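You operate a simulated robot arm through the tools that you are given. There is no shell and no other tool. Be economical: measure what you need, move in short steps, check, and stop when the job is done.

Carry out the task below with a simulated robot arm. There is one attempt and no reset: what you move stays moved.

TASK
Put three of the grey caps from the white bench top on the brown bench top.
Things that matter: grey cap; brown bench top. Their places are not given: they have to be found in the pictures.

It is judged by the outcome, as a careful person would: the job done as asked, and still so three seconds after it is handed in. It fails if anything else is knocked over, pushed out of place, dropped, spilled or broken.

THE ROBOT
A 7-joint arm with a two-finger parallel gripper, fixed in place. Base frame: the origin is at the foot of the arm, x ahead of it, y to its left, z up; the work surface is at about z = 0. Lengths are in cm, angles in degrees, forces in N, time in s.
With the tool pointing down near the work surface it reaches from about 24 to 62 cm from the base axis. Its first joint turns from -66.0 to 66.0 degrees. Payload 2.6 kg.
Tool frame: the origin (TCP) lies between the finger pads and is the grasp point; the fingertips stand 3 cm ahead of it; z points along the fingers, y is the line along which they close. The gripper opens to 9.4 cm. The fingers are 2.8 cm wide and 1 cm thick; the gripper's body (5 by 9.6 cm) begins 5.5 cm behind the TCP.
Orientation is that of the tool frame in the base frame, as [roll, pitch, yaw] about the fixed x, y, z axes, in that order (R = Rz(yaw) Ry(pitch) Rx(roll)). With the fingers straight down and closing along the base's y, the tool's x points along the base's -x, its y along +y and its z along -z.

THE INTERFACE
- The arm moves only by the tool step_arm. Its argument "motion" is one flat list of numbers, 7 for each row, row after row: the turn, a rotation vector about the tool's x, y, z in degrees, then the shift along the tool's x, y, z in cm, then the closure, from 0 (fully open) to 1 (shut). In form: [wx, wy, wz, dx, dy, dz, gripper, wx, wy, wz, dx, dy, dz, gripper, ...]. A call has 1 to 10 rows; each row shifts and turns the commanded pose from where the row before left it, along the tool's axes as they then stand. A row lasts 0.2 s, in which the tool goes at most 5 cm and 8.6 degrees; a call with a longer step from one row to the next is refused whole, and so is a gripper value outside its range. A pose out of reach is approached as far as the arm can. The call stops where the force on the tool passes 40 N (or 10 N more than at its start, if that is more) or the arm is blocked; 0.2 s more then pass. The fingers move at their own pace (about 7.2 cm/s each) and stop on an object; they squeeze with about 26 N. The grip force told is the motor's: it shows also when the fingers shut on nothing. Time passes only in rows, and 0.2 s behind the last, so rows that do not move let the fingers close. It gives the time, the measured TCP pose, the force on the tool (base axes), the opening and the grip force at its end, in the units of the frame above (readings bear some noise).
- Cameras (640 x 400 px; columns grow to the right, rows downward): "scene" is fixed at [3.29, 43, 56.48]; the picture's right is [-0.81, -0.59, 0.00], its down [-0.35, 0.48, -0.80] and it looks along [0.47, -0.65, -0.59] (base axes); focal length 374 px, centre (320, 200). "wrist" rides on the gripper at [-3.7, 0, -5.8] in the tool frame; the picture's right is [0.00, -1.00, 0.00], its down [0.97, 0.00, -0.24] and it looks along [0.24, 0.00, 0.97] (tool axes); focal length 218 px, centre (320, 200).
- grab_frame(camera): a new picture of that camera. No time passes.
- pixel_to_xyz(camera, pixels): for up to 12 pixels [column, row] of the newest picture of that camera ("zoom" is the newest enlarged one), the place [x, y, z] in the base frame of the surface seen there, good to about 0.2 cm. No time passes.
- zoom(camera, box): a new picture of the part [left, top, right, bottom] of that camera's present view, enlarged. No time passes.
- sign_off(): hands the job in; it is judged then, once.

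Work in short steps. Measure before you move; look again where a grasp or a placing could have gone wrong, and mend it. You have 80 turns and 38 pictures in all, those below and enlarged ones among them. Open the gripper and draw the arm clear of the work before you hand the job in, unless the task says otherwise; then end with one line.

The tools are called as a command line: name --argument value ..., lists and objects as JSON in quotes. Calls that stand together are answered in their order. step_arm: Moves the arm, as the interface text tells. Its arguments: {"type":"object","properties":{"motion":{"type":"array","items":{"type":"number"}}},"required":["motion"]} The other tools are called the same way: grab_frame (camera) takes a picture; pixel_to_xyz (camera, pixels) gives the place of the surface under pixels of a picture; zoom (camera, box) takes an enlarged picture of a part of a camera's view; sign_off () hands the job in.

At the start:

```text
clock: 0.0
position: [37.28, -14.8, 25.23]
tcp_rot: [-180.0, 0.0, -180.0]
wrist_force: [0.2, 0.3, -0.6]
gripper_width: 9.39
gripper_force: 0.1
```

scene: 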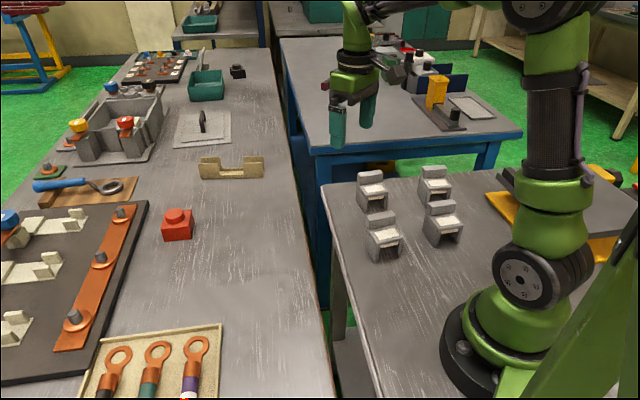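
wrist: 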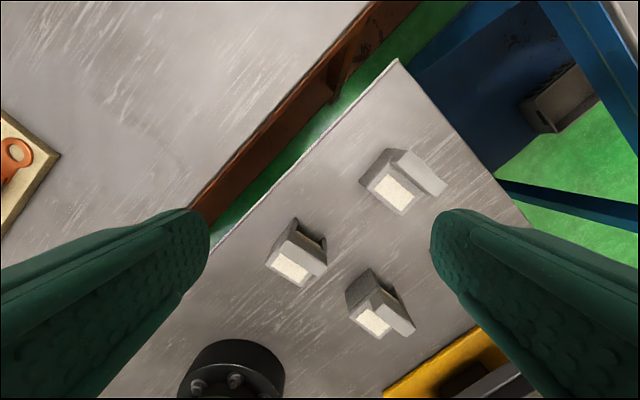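

The caps (four seen near pixels (372,190), (435,185), (383,235), (443,222)) stand on the near-right bench; the left bench and the blue bench are candidates for the other tops. I take zooms and measure.

zoom --camera "scene" --box '[320, 140, 520, 265]'

pixel_to_xyz --camera "scene" --pixels '[[371, 190], [434, 185], [382, 236], [442, 222], [340, 220], [410, 300], [280, 250], [230, 280], [250, 330], [400, 140], [460, 150], [320, 150]]'

pixel_to_xyz --camera "wrist" --pixels '[[330, 40], [200, 80], [350, 90], [270, 160], [240, 230], [230, 190], [400, 60], [500, 200], [150, 150], [410, 165], [300, 250], [380, 300]]'

```text
3.20 times, centred on (420, 202) of scene
```

zoom: 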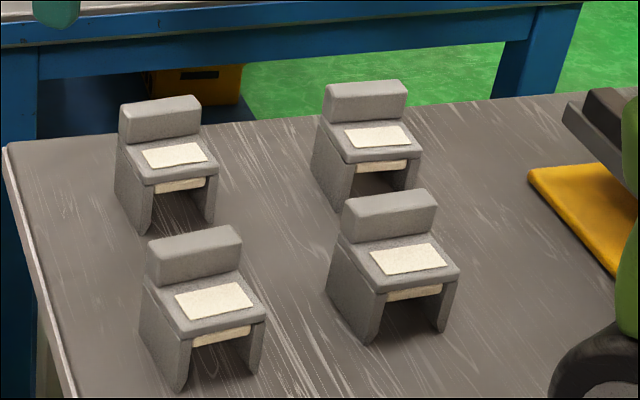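

```text
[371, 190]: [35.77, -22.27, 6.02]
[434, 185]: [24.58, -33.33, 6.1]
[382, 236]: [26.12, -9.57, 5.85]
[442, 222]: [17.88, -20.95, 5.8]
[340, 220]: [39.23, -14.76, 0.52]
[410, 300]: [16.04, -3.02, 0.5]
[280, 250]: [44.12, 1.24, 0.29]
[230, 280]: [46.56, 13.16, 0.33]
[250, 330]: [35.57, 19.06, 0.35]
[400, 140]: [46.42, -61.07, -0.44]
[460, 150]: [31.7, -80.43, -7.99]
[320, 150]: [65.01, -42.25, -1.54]
```

```text
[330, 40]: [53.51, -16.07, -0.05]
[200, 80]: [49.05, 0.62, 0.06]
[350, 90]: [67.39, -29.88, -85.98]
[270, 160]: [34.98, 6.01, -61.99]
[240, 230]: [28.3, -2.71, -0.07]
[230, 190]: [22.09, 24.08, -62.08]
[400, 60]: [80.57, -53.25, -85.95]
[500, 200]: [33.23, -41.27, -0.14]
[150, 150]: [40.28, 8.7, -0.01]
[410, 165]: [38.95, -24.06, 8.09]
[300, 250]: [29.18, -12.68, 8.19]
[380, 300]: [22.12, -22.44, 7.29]
```

Left bench shows a brown side and its top is at z≈0; the cap bench has a white edge. I zoom to confirm this and to measure the caps' geometry.

zoom --camera "wrist" --box '[220, 120, 460, 350]'

zoom --camera "scene" --box '[140, 150, 400, 400]'

```text
1.74 times, centred on (340, 235) of wrist
```

zoom: 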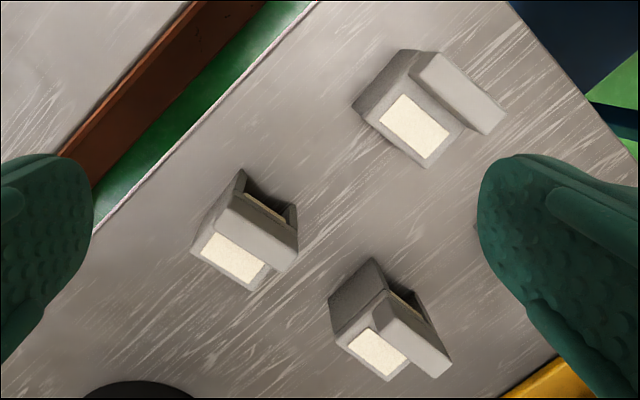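

```text
1.60 times, centred on (270, 275) of scene
```

zoom: 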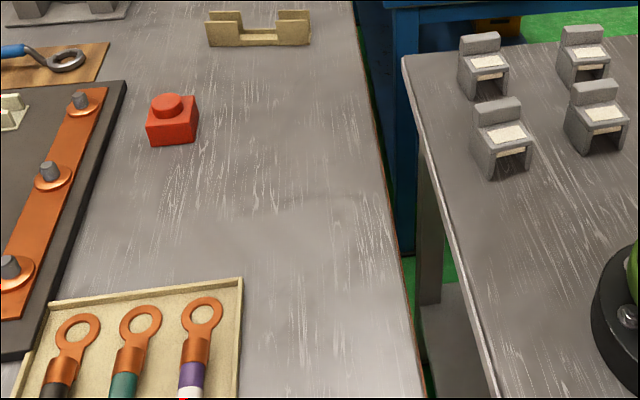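

Brown bench edge confirmed. I measure the backrest-top corners and labels of the caps in the wrist view.

pixel_to_xyz --camera "wrist" --pixels '[[405, 151], [445, 188], [434, 195], [396, 161], [377, 183], [397, 208], [289, 231], [320, 261], [274, 258], [300, 284], [382, 298], [411, 331]]'

pixel_to_xyz --camera "scene" --pixels '[[358, 175], [382, 172], [366, 214], [386, 208], [362, 196], [366, 216], [395, 214], [376, 260], [400, 253], [422, 170], [446, 167], [428, 206]]'

```text
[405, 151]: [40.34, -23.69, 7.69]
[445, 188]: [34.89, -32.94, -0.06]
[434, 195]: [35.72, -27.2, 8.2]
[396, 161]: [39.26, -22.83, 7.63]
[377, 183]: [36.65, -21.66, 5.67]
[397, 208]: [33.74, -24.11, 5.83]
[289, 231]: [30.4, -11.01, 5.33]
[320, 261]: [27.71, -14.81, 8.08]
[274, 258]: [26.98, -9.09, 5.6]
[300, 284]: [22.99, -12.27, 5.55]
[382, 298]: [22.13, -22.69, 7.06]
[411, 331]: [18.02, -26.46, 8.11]
```

```text
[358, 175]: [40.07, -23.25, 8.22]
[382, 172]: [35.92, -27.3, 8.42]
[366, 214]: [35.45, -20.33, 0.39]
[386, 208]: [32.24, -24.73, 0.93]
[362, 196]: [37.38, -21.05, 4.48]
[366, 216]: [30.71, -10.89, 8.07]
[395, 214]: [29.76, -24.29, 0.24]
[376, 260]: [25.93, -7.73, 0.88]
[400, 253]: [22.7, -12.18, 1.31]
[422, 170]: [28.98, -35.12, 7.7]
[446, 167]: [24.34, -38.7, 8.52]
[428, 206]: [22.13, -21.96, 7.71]
```

Cap 1 is turned about -45° with centre near (35.9,-23.9), 5.8 cm wide. I move above it and turn the tool 45° for a straight-down look.

step_arm --motion '[0, 0, 0, 0.5, -3.0, 0, 0, 0, 0, 0, 0.5, -3.0, 0, 0, 0, 0, 0, 0.4, -3.1, 0, 0, 0, 0, 7.5, 0, 0, 0, 0, 0, 0, 7.5, 0, 0, 0, 0, 0, 0, 7.5, 0, 0, 0, 0, 0, 0, 7.5, 0, 0, 0, 0, 0, 0, 7.5, 0, 0, 0, 0, 0, 0, 7.5, 0, 0, 0, 0]'

grab_frame --camera "wrist"

```text
clock: 2.0
position: [35.75, -23.84, 25.2]
tcp_rot: [179.9, 0.1, 134.9]
wrist_force: [-0.7, 0.2, 0.4]
gripper_width: 9.38
gripper_force: 0.1
```

```text
32 pictures are left
```

wrist: 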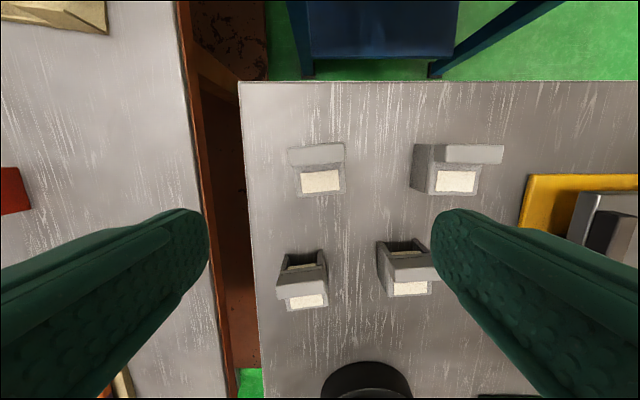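

All four caps are in view. I measure backrest and label edges for the exact yaw and centre.

zoom --camera "wrist" --box '[260, 120, 520, 320]'

pixel_to_xyz --camera "wrist" --pixels '[[292, 154], [341, 149], [303, 190], [338, 188], [448, 152], [500, 151], [437, 190], [473, 190], [282, 290], [323, 285], [384, 275], [425, 272]]'

```text
2.00 times, centred on (390, 220) of wrist
```

zoom: 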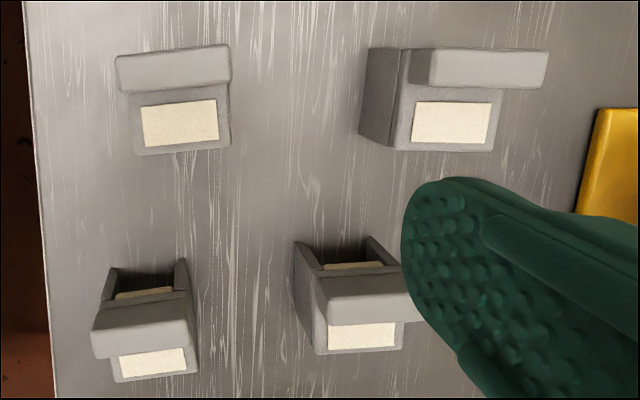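

```text
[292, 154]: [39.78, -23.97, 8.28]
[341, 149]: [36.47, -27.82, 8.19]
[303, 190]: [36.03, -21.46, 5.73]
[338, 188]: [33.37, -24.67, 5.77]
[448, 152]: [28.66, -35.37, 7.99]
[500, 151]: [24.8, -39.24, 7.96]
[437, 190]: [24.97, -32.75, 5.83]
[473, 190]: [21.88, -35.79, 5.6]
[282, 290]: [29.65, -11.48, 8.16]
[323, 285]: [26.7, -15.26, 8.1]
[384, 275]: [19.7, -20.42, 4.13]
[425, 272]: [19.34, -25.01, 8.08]
```

Cap 1's width axis lies at ~49.5°, centre about (36.3,-24.4). I turn back 4.5°, shift and go down around it to z≈4.2.

step_arm --motion '[0, 0, -4.5, 0, 0, 0, 0, 0, 0, 0, -0.78, -0.07, 0, 0, 0, 0, 0, 0, 0, 3, 0, 0, 0, 0, 0, 0, 3, 0, 0, 0, 0, 0, 0, 3, 0, 0, 0, 0, 0, 0, 3, 0]'

grab_frame --camera "wrist"

```text
clock: 3.4
position: [36.36, -24.53, 12.88]
tcp_rot: [179.9, 0.1, 139.5]
wrist_force: [-0.5, 1.0, 0.0]
gripper_width: 9.42
gripper_force: 0.1
```

```text
30 pictures are left
```

wrist: 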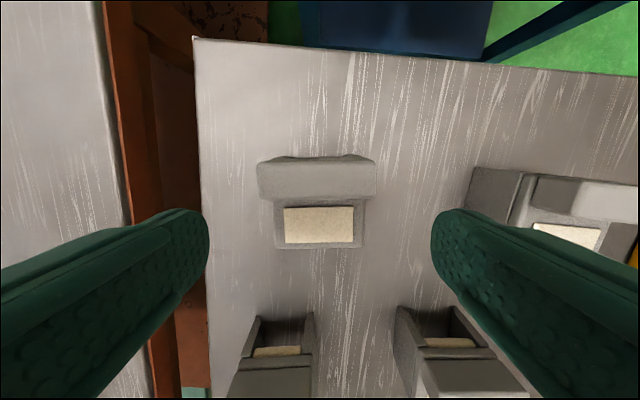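

Cap centred (cols 258–377) and square between the fingers. I lower to z≈4.2 and close.

step_arm --motion '[0, 0, 0, 0, 0, 2.9, 0, 0, 0, 0, 0, 0, 2.9, 0, 0, 0, 0, 0, 0, 2.9, 0, 0, 0, 0, 0, 0, 0, 0, 0, 0, 0, 0, 0, 0, 0.4, 0, 0, 0, 0, 0, 0, 0.6, 0, 0, 0, 0, 0, 0, 1, 0, 0, 0, 0, 0, 0, 1]'

grab_frame --camera "wrist"

```text
clock: 5.2
position: [36.24, -24.64, 4.3]
tcp_rot: [179.9, 0.0, 139.6]
wrist_force: [0.0, 0.4, -0.2]
gripper_width: 6.45
gripper_force: 26.1
```

```text
29 pictures are left
```

wrist: 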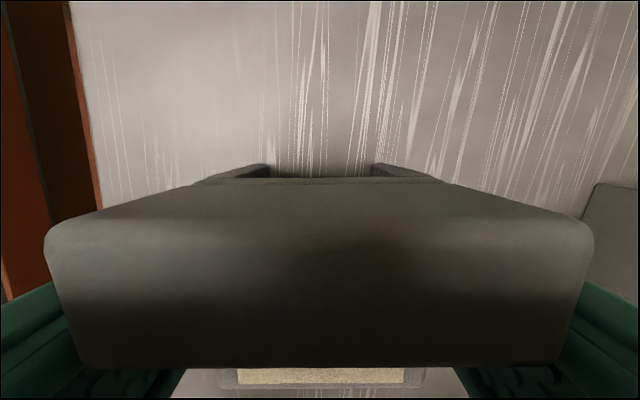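

Holding at 6.45 cm with 26 N. I lift it and look at the scene, measuring the brown bench's edge and free area.

step_arm --motion '[0, 0, 0, 0, 0, -1.5, 1, 0, 0, 0, 0, 0, -3, 1, 0, 0, 0, 0, 0, -3, 1, 0, 0, 0, 0, 0, -3, 1, 0, 0, 0, 0, 0, 0, 1]'

grab_frame --camera "scene"

pixel_to_xyz --camera "scene" --pixels '[[317, 330], [303, 260], [296, 210], [288, 160], [240, 220], [250, 260], [255, 300], [194, 215], [223, 322], [262, 178], [230, 178], [180, 240]]'

```text
clock: 6.4
position: [36.31, -24.4, 15.23]
tcp_rot: [-180.0, 0.0, 139.6]
wrist_force: [0.0, -0.3, -1.3]
gripper_width: 6.43
gripper_force: 26.3
```

```text
28 pictures are left
```

scene: 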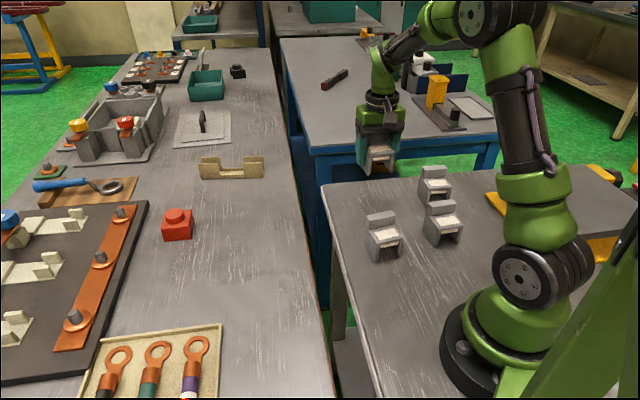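

```text
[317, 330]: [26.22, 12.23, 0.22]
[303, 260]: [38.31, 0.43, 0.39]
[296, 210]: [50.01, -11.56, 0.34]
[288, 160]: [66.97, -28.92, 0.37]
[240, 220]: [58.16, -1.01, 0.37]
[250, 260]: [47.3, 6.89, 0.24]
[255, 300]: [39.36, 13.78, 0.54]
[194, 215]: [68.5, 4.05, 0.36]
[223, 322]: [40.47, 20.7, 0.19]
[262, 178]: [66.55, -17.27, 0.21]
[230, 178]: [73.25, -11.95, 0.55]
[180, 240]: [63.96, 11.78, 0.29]
```

Brown bench edge follows x+y≈38.7; the free strip around x+y≈50 is clear. I carry cap 1 to (51.5,-2).

step_arm --motion '[0, 0, 0, 0.3, 2.69, 0, 1, 0, 0, 0, 0.3, 2.69, 0, 1, 0, 0, 0, 0.3, 2.69, 0, 1, 0, 0, 0, 0.3, 2.69, 0, 1, 0, 0, 0, 0.3, 2.69, 0, 1, 0, 0, 0, 0.3, 2.69, 0, 1, 0, 0, 0, 0.3, 2.69, 0, 1, 0, 0, 0, 0.3, 2.69, 0, 1, 0, 0, 0, 0.3, 2.69, 0, 1, 0, 0, 0, 0.3, 2.69, 0, 1]'

step_arm --motion '[0, 0, 0, 0, 0, 2.5, 1, 0, 0, 0, 0, 0, 2.5, 1, 0, 0, 0, 0, 0, 2.5, 1, 0, 0, 0, 0, 0, 1.5, 1, 0, 0, 0, 0, 0, 1, 1, 0, 0, 0, 0, 0, 0.5, 1, 0, 0, 0, 0, 0, 0, 1]'

grab_frame --camera "scene"

```text
clock: 8.6
position: [51.68, -2.08, 14.94]
tcp_rot: [-180.0, 0.1, 139.5]
wrist_force: [-0.7, -0.3, -0.5]
gripper_width: 6.42
gripper_force: 25.5
```

```text
clock: 10.2
position: [51.56, -2.08, 4.45]
tcp_rot: [180.0, 0.0, 139.6]
wrist_force: [-0.4, -0.5, -1.0]
gripper_width: 6.41
gripper_force: 25.8
```

```text
27 pictures are left
```

scene: 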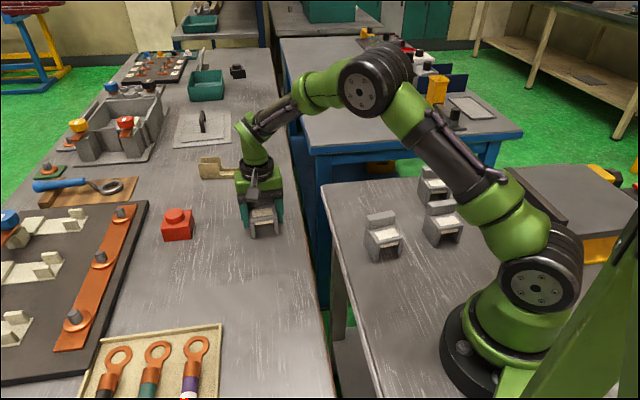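

Just above the surface, clear of the red block and tan bracket. I ease down, then open slowly.

step_arm --motion '[0, 0, 0, 0, 0, 0.15, 1, 0, 0, 0, 0, 0, 0, 1]'

```text
clock: 10.8
position: [51.53, -2.1, 4.38]
tcp_rot: [-179.9, -0.1, 139.5]
wrist_force: [-1.0, -0.6, 5.6]
gripper_width: 6.43
gripper_force: 25.8
```

Force of 5.6 N shows it has touched down. I release and rise.

step_arm --motion '[0, 0, 0, 0, 0, 0, 0.25, 0, 0, 0, 0, 0, 0, 0.1, 0, 0, 0, 0, 0, 0, 0, 0, 0, 0, 0, 0, 0, 0, 0, 0, 0, 0, 0, -2, 0, 0, 0, 0, 0, 0, -3, 0, 0, 0, 0, 0, 0, -3, 0, 0, 0, 0, 0, 0, -3, 0, 0, 0, 0, 0, 0, -3, 0]'

grab_frame --camera "wrist"

```text
clock: 12.8
position: [51.29, -2.29, 18.37]
tcp_rot: [-180.0, 0.1, 139.6]
wrist_force: [0.4, 0.6, -0.7]
gripper_width: 9.39
gripper_force: 0.1
```

```text
26 pictures are left
```

wrist: 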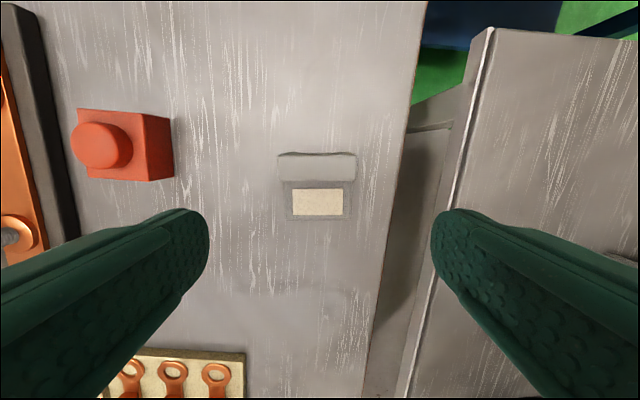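

Cap 1 stands upright on the brown bench. I go over to the cap near (26.5,-12), turning 3° to match it.

step_arm --motion '[0, 0, 0, 1.4, -2.606, 0, 0, 0, 0, 0, 1.4, -2.606, 0, 0, 0, 0, 0, 1.4, -2.606, 0, 0, 0, 0, 0, 1.4, -2.606, 0, 0, 0, 0, 0, 1.4, -2.606, 0, 0, 0, 0, 0, 1.4, -2.606, 0, 0, 0, 0, 0, 1.4, -2.606, 0, 0, 0, 0, 0, 1.4, -2.606, 0, 0, 0, 0, 0, 1.4, -2.606, 0, 0, 0, 0, -3, 0, 0, 0, 0]'

grab_frame --camera "wrist"

```text
clock: 15.0
position: [26.67, -11.75, 18.45]
tcp_rot: [180.0, 0.0, 142.6]
wrist_force: [-0.2, 0.3, 0.0]
gripper_width: 9.39
gripper_force: 0.1
```

```text
25 pictures are left
```

wrist: 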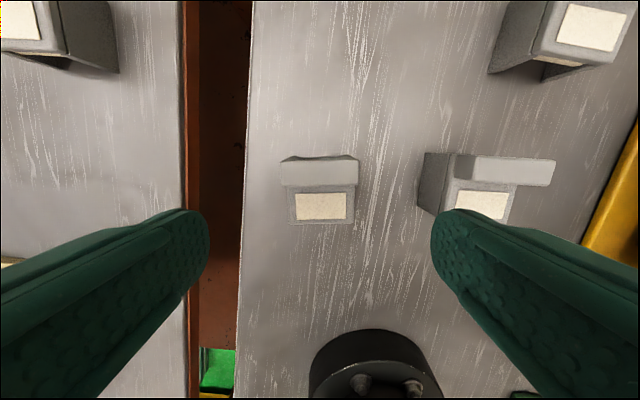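

Square and centred (cols 281–359); a 0.3 cm forward correction matches the first grasp. Down and close.

step_arm --motion '[0, 0, 0, 0.3, 0, 2.5, 0, 0, 0, 0, 0, 0, 3, 0, 0, 0, 0, 0, 0, 3, 0, 0, 0, 0, 0, 0, 3, 0, 0, 0, 0, 0, 0, 2.6, 0, 0, 0, 0, 0, 0, 0, 0, 0, 0, 0, 0, 0, 0, 0.4, 0, 0, 0, 0, 0, 0, 0.6, 0, 0, 0, 0, 0, 0, 1, 0, 0, 0, 0, 0, 0, 1]'

```text
clock: 17.2
position: [26.39, -11.39, 4.36]
tcp_rot: [180.0, 0.0, 142.5]
wrist_force: [0.0, -0.7, 0.1]
gripper_width: 6.42
gripper_force: 25.4
```

Held at 6.42 cm. I lift and carry it to about (44,6).

step_arm --motion '[0, 0, 0, 0, 0, -1.5, 1, 0, 0, 0, 0, 0, -3, 1, 0, 0, 0, 0, 0, -3, 1, 0, 0, 0, 0, 0, -3, 1, 0, 0, 0, 0, 0, 0, 1]'

step_arm --motion '[0, 0, 0, -0.373, 2.72, 0, 1, 0, 0, 0, -0.373, 2.72, 0, 1, 0, 0, 0, -0.373, 2.72, 0, 1, 0, 0, 0, -0.373, 2.72, 0, 1, 0, 0, 0, -0.373, 2.72, 0, 1, 0, 0, 0, -0.373, 2.72, 0, 1, 0, 0, 0, -0.373, 2.72, 0, 1, 0, 0, 0, -0.373, 2.72, 0, 1, 0, 0, 0, -0.373, 2.72, 0, 1]'

grab_frame --camera "scene"

```text
clock: 18.4
position: [26.27, -11.5, 14.83]
tcp_rot: [180.0, 0.0, 142.6]
wrist_force: [0.0, -0.3, -0.3]
gripper_width: 6.42
gripper_force: 26.3
```

```text
clock: 20.4
position: [44.07, 5.74, 14.73]
tcp_rot: [179.9, 0.0, 142.5]
wrist_force: [0.2, -0.3, -2.0]
gripper_width: 6.42
gripper_force: 25.9
```

```text
24 pictures are left
```

scene: 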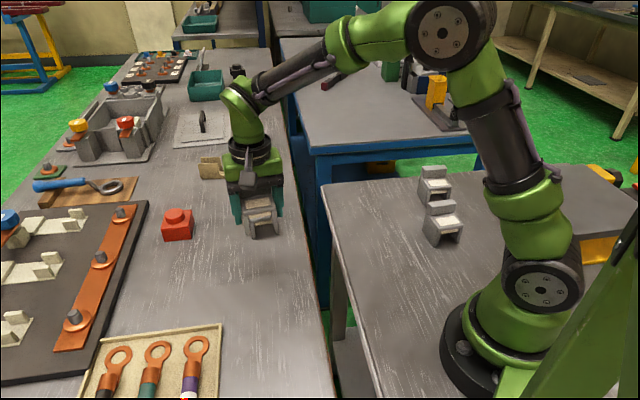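

Over the free spot, clear of cap 1 (11 cm away). I lower to the surface.

step_arm --motion '[0, 0, 0, 0, 0, 2.5, 1, 0, 0, 0, 0, 0, 2.5, 1, 0, 0, 0, 0, 0, 2.5, 1, 0, 0, 0, 0, 0, 1.5, 1, 0, 0, 0, 0, 0, 1, 1, 0, 0, 0, 0, 0, 0.2, 1, 0, 0, 0, 0, 0, 0.15, 1, 0, 0, 0, 0, 0, 0, 1]'

```text
clock: 22.2
position: [44.0, 5.81, 4.46]
tcp_rot: [180.0, 0.0, 142.6]
wrist_force: [-0.7, 0.0, -0.6]
gripper_width: 6.42
gripper_force: 26.2
```

step_arm --motion '[0, 0, 0, 0, 0, 0.12, 1, 0, 0, 0, 0, 0, 0, 1]'

```text
clock: 22.8
position: [44.09, 5.83, 4.39]
tcp_rot: [180.0, 0.1, 142.6]
wrist_force: [-0.5, -0.3, -0.9]
gripper_width: 6.43
gripper_force: 25.9
```

No contact yet; a little further.

step_arm --motion '[0, 0, 0, 0, 0, 0.12, 1, 0, 0, 0, 0, 0, 0, 1]'

```text
clock: 23.4
position: [44.15, 5.8, 4.2]
tcp_rot: [179.9, 0.0, 142.4]
wrist_force: [-5.0, 0.2, 12.3]
gripper_width: 6.43
gripper_force: 25.5
```

Touched down (12 N). Release and rise.

step_arm --motion '[0, 0, 0, 0, 0, -0.05, 0.25, 0, 0, 0, 0, 0, 0, 0.1, 0, 0, 0, 0, 0, 0, 0, 0, 0, 0, 0, 0, 0, 0, 0, 0, 0, 0, 0, -2, 0, 0, 0, 0, 0, 0, -3, 0, 0, 0, 0, 0, 0, -3, 0, 0, 0, 0, 0, 0, -3, 0, 0, 0, 0, 0, 0, -3, 0]'

grab_frame --camera "wrist"

```text
clock: 25.4
position: [44.07, 5.85, 18.17]
tcp_rot: [180.0, 0.0, 142.6]
wrist_force: [0.3, 0.0, -0.4]
gripper_width: 9.36
gripper_force: 0.0
```

```text
23 pictures are left
```

wrist: 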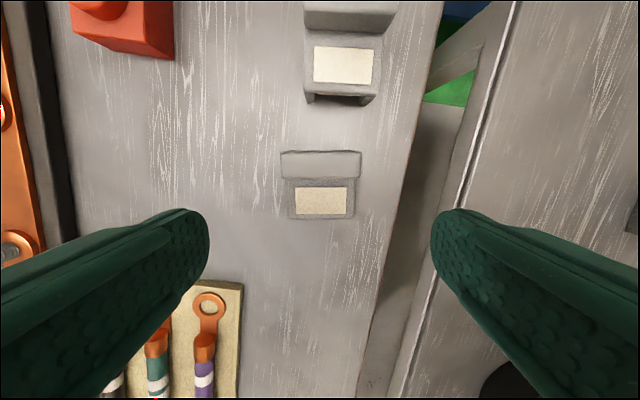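

Both caps stand well. I go to the third cap, estimated centre near (18.8,-23), and turn to its ~48° angle.

step_arm --motion '[0, 0, 0, 0.23, -3.83, 0, 0, 0, 0, 0, 0.23, -3.83, 0, 0, 0, 0, 0, 0.23, -3.83, 0, 0, 0, 0, 0, 0.23, -3.83, 0, 0, 0, 0, 0, 0.23, -3.83, 0, 0, 0, 0, 0, 0.23, -3.83, 0, 0, 0, 0, 0, 0.23, -3.83, 0, 0, 0, 0, 0, 0.23, -3.83, 0, 0, 0, 0, 0, 0.23, -3.83, 0, 0, 0, 0, 4.5, 0.23, -3.83, 0, 0]'

grab_frame --camera "wrist"

```text
clock: 27.6
position: [18.74, -23.12, 18.22]
tcp_rot: [-180.0, -0.1, 138.0]
wrist_force: [0.1, 0.4, 0.0]
gripper_width: 9.39
gripper_force: 0.1
```

```text
22 pictures are left
```

wrist: 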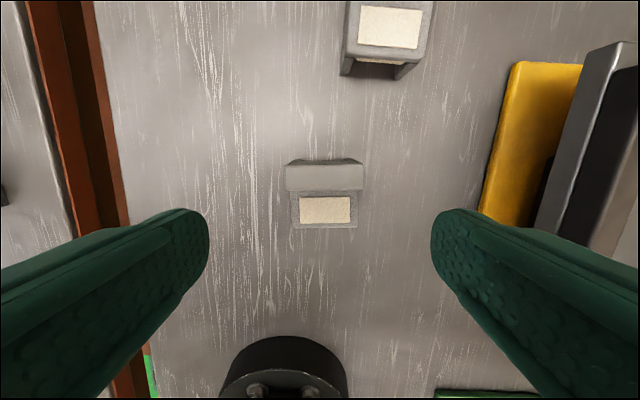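

Square; backrest cols 285–363, rows ~8 px lower than in the earlier grasps. I correct +0.55 x, -0.3 y, then lower and close.

step_arm --motion '[0, 0, 0, 0.55, -0.3, 2.3, 0, 0, 0, 0, 0, 0, 3, 0, 0, 0, 0, 0, 0, 3, 0, 0, 0, 0, 0, 0, 3, 0, 0, 0, 0, 0, 0, 2.6, 0, 0, 0, 0, 0, 0, 0, 0, 0, 0, 0, 0, 0, 0, 0.4, 0, 0, 0, 0, 0, 0, 0.6, 0, 0, 0, 0, 0, 0, 1, 0, 0, 0, 0, 0, 0, 1]'

```text
clock: 29.8
position: [18.15, -22.85, 4.23]
tcp_rot: [179.9, 0.0, 138.0]
wrist_force: [-0.1, -0.1, 0.1]
gripper_width: 6.44
gripper_force: 25.9
```

Held at 6.44 cm. Lift, then carry by way of (34,-9) to (36,12.5).

step_arm --motion '[0, 0, 0, 0, 0, -1.5, 1, 0, 0, 0, 0, 0, -3, 1, 0, 0, 0, 0, 0, -3, 1, 0, 0, 0, 0, 0, -3, 1, 0, 0, 0, 0, 0, 0, 1]'

step_arm --motion '[0, 0, 0, -0.314, 2.61, 0, 1, 0, 0, 0, -0.314, 2.61, 0, 1, 0, 0, 0, -0.314, 2.61, 0, 1, 0, 0, 0, -0.314, 2.61, 0, 1, 0, 0, 0, -0.314, 2.61, 0, 1, 0, 0, 0, -0.314, 2.61, 0, 1, 0, 0, 0, -0.314, 2.61, 0, 1, 0, 0, 0, -0.314, 2.61, 0, 1]'

step_arm --motion '[0, 0, 0, 1.61, 2.16, 0, 1, 0, 0, 0, 1.61, 2.16, 0, 1, 0, 0, 0, 1.61, 2.16, 0, 1, 0, 0, 0, 1.61, 2.16, 0, 1, 0, 0, 0, 1.61, 2.16, 0, 1, 0, 0, 0, 1.61, 2.16, 0, 1, 0, 0, 0, 1.61, 2.16, 0, 1, 0, 0, 0, 1.61, 2.16, 0, 1]'

grab_frame --camera "scene"

grab_frame --camera "wrist"

```text
clock: 31.0
position: [18.46, -22.91, 14.61]
tcp_rot: [180.0, 0.0, 138.1]
wrist_force: [-0.1, 0.1, -0.7]
gripper_width: 6.43
gripper_force: 25.8
```

```text
clock: 32.8
position: [34.06, -9.15, 14.85]
tcp_rot: [-179.9, 0.0, 138.0]
wrist_force: [-0.9, -0.5, -0.3]
gripper_width: 6.43
gripper_force: 25.9
```

```text
clock: 34.6
position: [35.95, 12.23, 14.99]
tcp_rot: [-180.0, -0.1, 137.9]
wrist_force: [0.0, 0.6, -1.1]
gripper_width: 6.39
gripper_force: 25.9
```

```text
21 pictures are left
```

scene: 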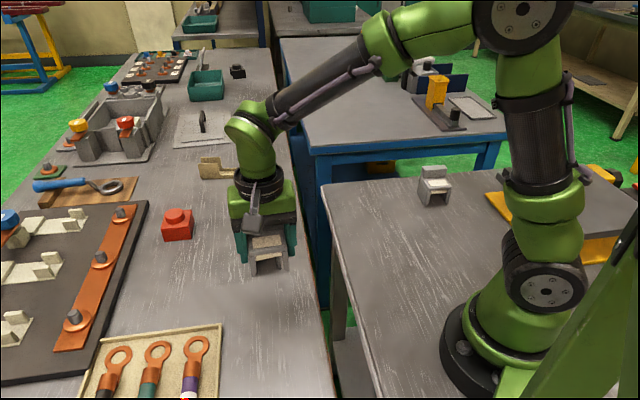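

```text
20 pictures are left
```

wrist: 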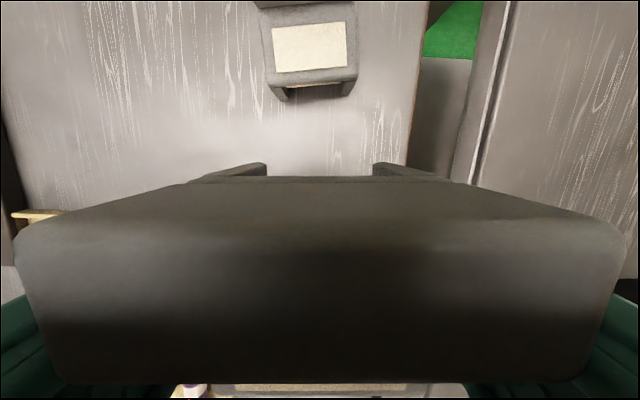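

I verify the tray's edge relative to the spot before lowering.

pixel_to_xyz --camera "scene" --pixels '[[222, 325], [222, 345], [221, 365], [220, 390], [200, 340]]'

pixel_to_xyz --camera "wrist" --pixels '[[30, 218], [45, 211], [190, 388]]'

```text
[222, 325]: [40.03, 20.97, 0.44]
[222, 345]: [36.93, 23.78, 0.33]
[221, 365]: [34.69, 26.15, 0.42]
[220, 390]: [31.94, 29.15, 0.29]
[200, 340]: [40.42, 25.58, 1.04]
```

```text
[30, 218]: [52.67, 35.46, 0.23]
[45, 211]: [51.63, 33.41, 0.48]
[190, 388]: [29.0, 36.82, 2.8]
```

Tray edge is 9 cm away: clear. I lower.

step_arm --motion '[0, 0, 0, 0, 0, 2.5, 1, 0, 0, 0, 0, 0, 2.5, 1, 0, 0, 0, 0, 0, 2.5, 1, 0, 0, 0, 0, 0, 1.5, 1, 0, 0, 0, 0, 0, 1, 1, 0, 0, 0, 0, 0, 0.35, 1, 0, 0, 0, 0, 0, 0.12, 1, 0, 0, 0, 0, 0, 0, 1]'

```text
clock: 36.4
position: [36.02, 12.22, 4.32]
tcp_rot: [-179.9, 0.0, 138.1]
wrist_force: [0.0, 0.3, -1.2]
gripper_width: 6.46
gripper_force: 25.9
```

step_arm --motion '[0, 0, 0, 0, 0, 0.1, 1, 0, 0, 0, 0, 0, 0, 1]'

```text
clock: 37.0
position: [36.06, 12.29, 4.16]
tcp_rot: [179.9, -0.1, 138.1]
wrist_force: [0.9, -0.3, -2.1]
gripper_width: 6.41
gripper_force: 25.8
```

Not yet in contact; slightly lower still.

step_arm --motion '[0, 0, 0, 0, 0, 0.1, 1, 0, 0, 0, 0, 0, 0, 1]'

```text
clock: 37.6
position: [35.96, 12.35, 4.08]
tcp_rot: [-179.9, 0.1, 138.1]
wrist_force: [-0.2, 0.0, -0.9]
gripper_width: 6.43
gripper_force: 25.9
```

step_arm --motion '[0, 0, 0, 0, 0, 0.1, 1, 0, 0, 0, 0, 0, 0, 1]'

```text
clock: 38.2
position: [36.0, 12.37, 4.2]
tcp_rot: [179.9, 0.0, 138.1]
wrist_force: [-6.7, -3.2, 18.5]
gripper_width: 6.44
gripper_force: 26.0
```

Contact at 18 N. Release and rise.

step_arm --motion '[0, 0, 0, 0, 0, -0.1, 0.25, 0, 0, 0, 0, 0, 0, 0.1, 0, 0, 0, 0, 0, 0, 0, 0, 0, 0, 0, 0, 0, 0, 0, 0, 0, 0, 0, -2, 0, 0, 0, 0, 0, 0, -3, 0, 0, 0, 0, 0, 0, -3, 0, 0, 0, 0, 0, 0, -3, 0, 0, 0, 0, 0, 0, -3, 0]'

step_arm --motion '[0, 0, 0, 0, -3, 0, 0, 0, 0, 0, 0, -3, 0, 0, 0, 0, 0, 0, -3, 0, 0, 0, 0, 0, -1, -3, 0, 0, 0, 0, 0, -1, -2, 0, 0]'

grab_frame --camera "scene"

```text
clock: 40.2
position: [35.89, 12.23, 17.9]
tcp_rot: [180.0, 0.0, 138.1]
wrist_force: [-0.1, -0.3, 0.4]
gripper_width: 9.4
gripper_force: 0.1
```

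```text
clock: 41.4
position: [28.28, 0.64, 18.11]
tcp_rot: [180.0, 0.0, 138.1]
wrist_force: [0.4, 0.2, 0.4]
gripper_width: 9.4
gripper_force: 0.0
```

```text
19 pictures are left
```

scene: 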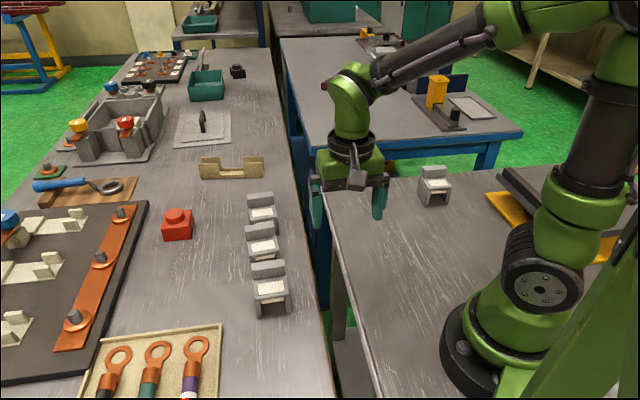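

Three caps stand upright on the brown bench, one remains on the white one, nothing else has moved, and the arm is clear with the gripper open.

sign_off

```text
The job is handed in.
```

I moved three grey caps from the white bench top to the brown one. They stand upright about 10 cm apart, and nothing else looked disturbed in the last picture. I took the long bench with the brown edge at the left of the scene picture to be the brown bench top. The fourth cap is still on the white bench, and the gripper is open and clear.
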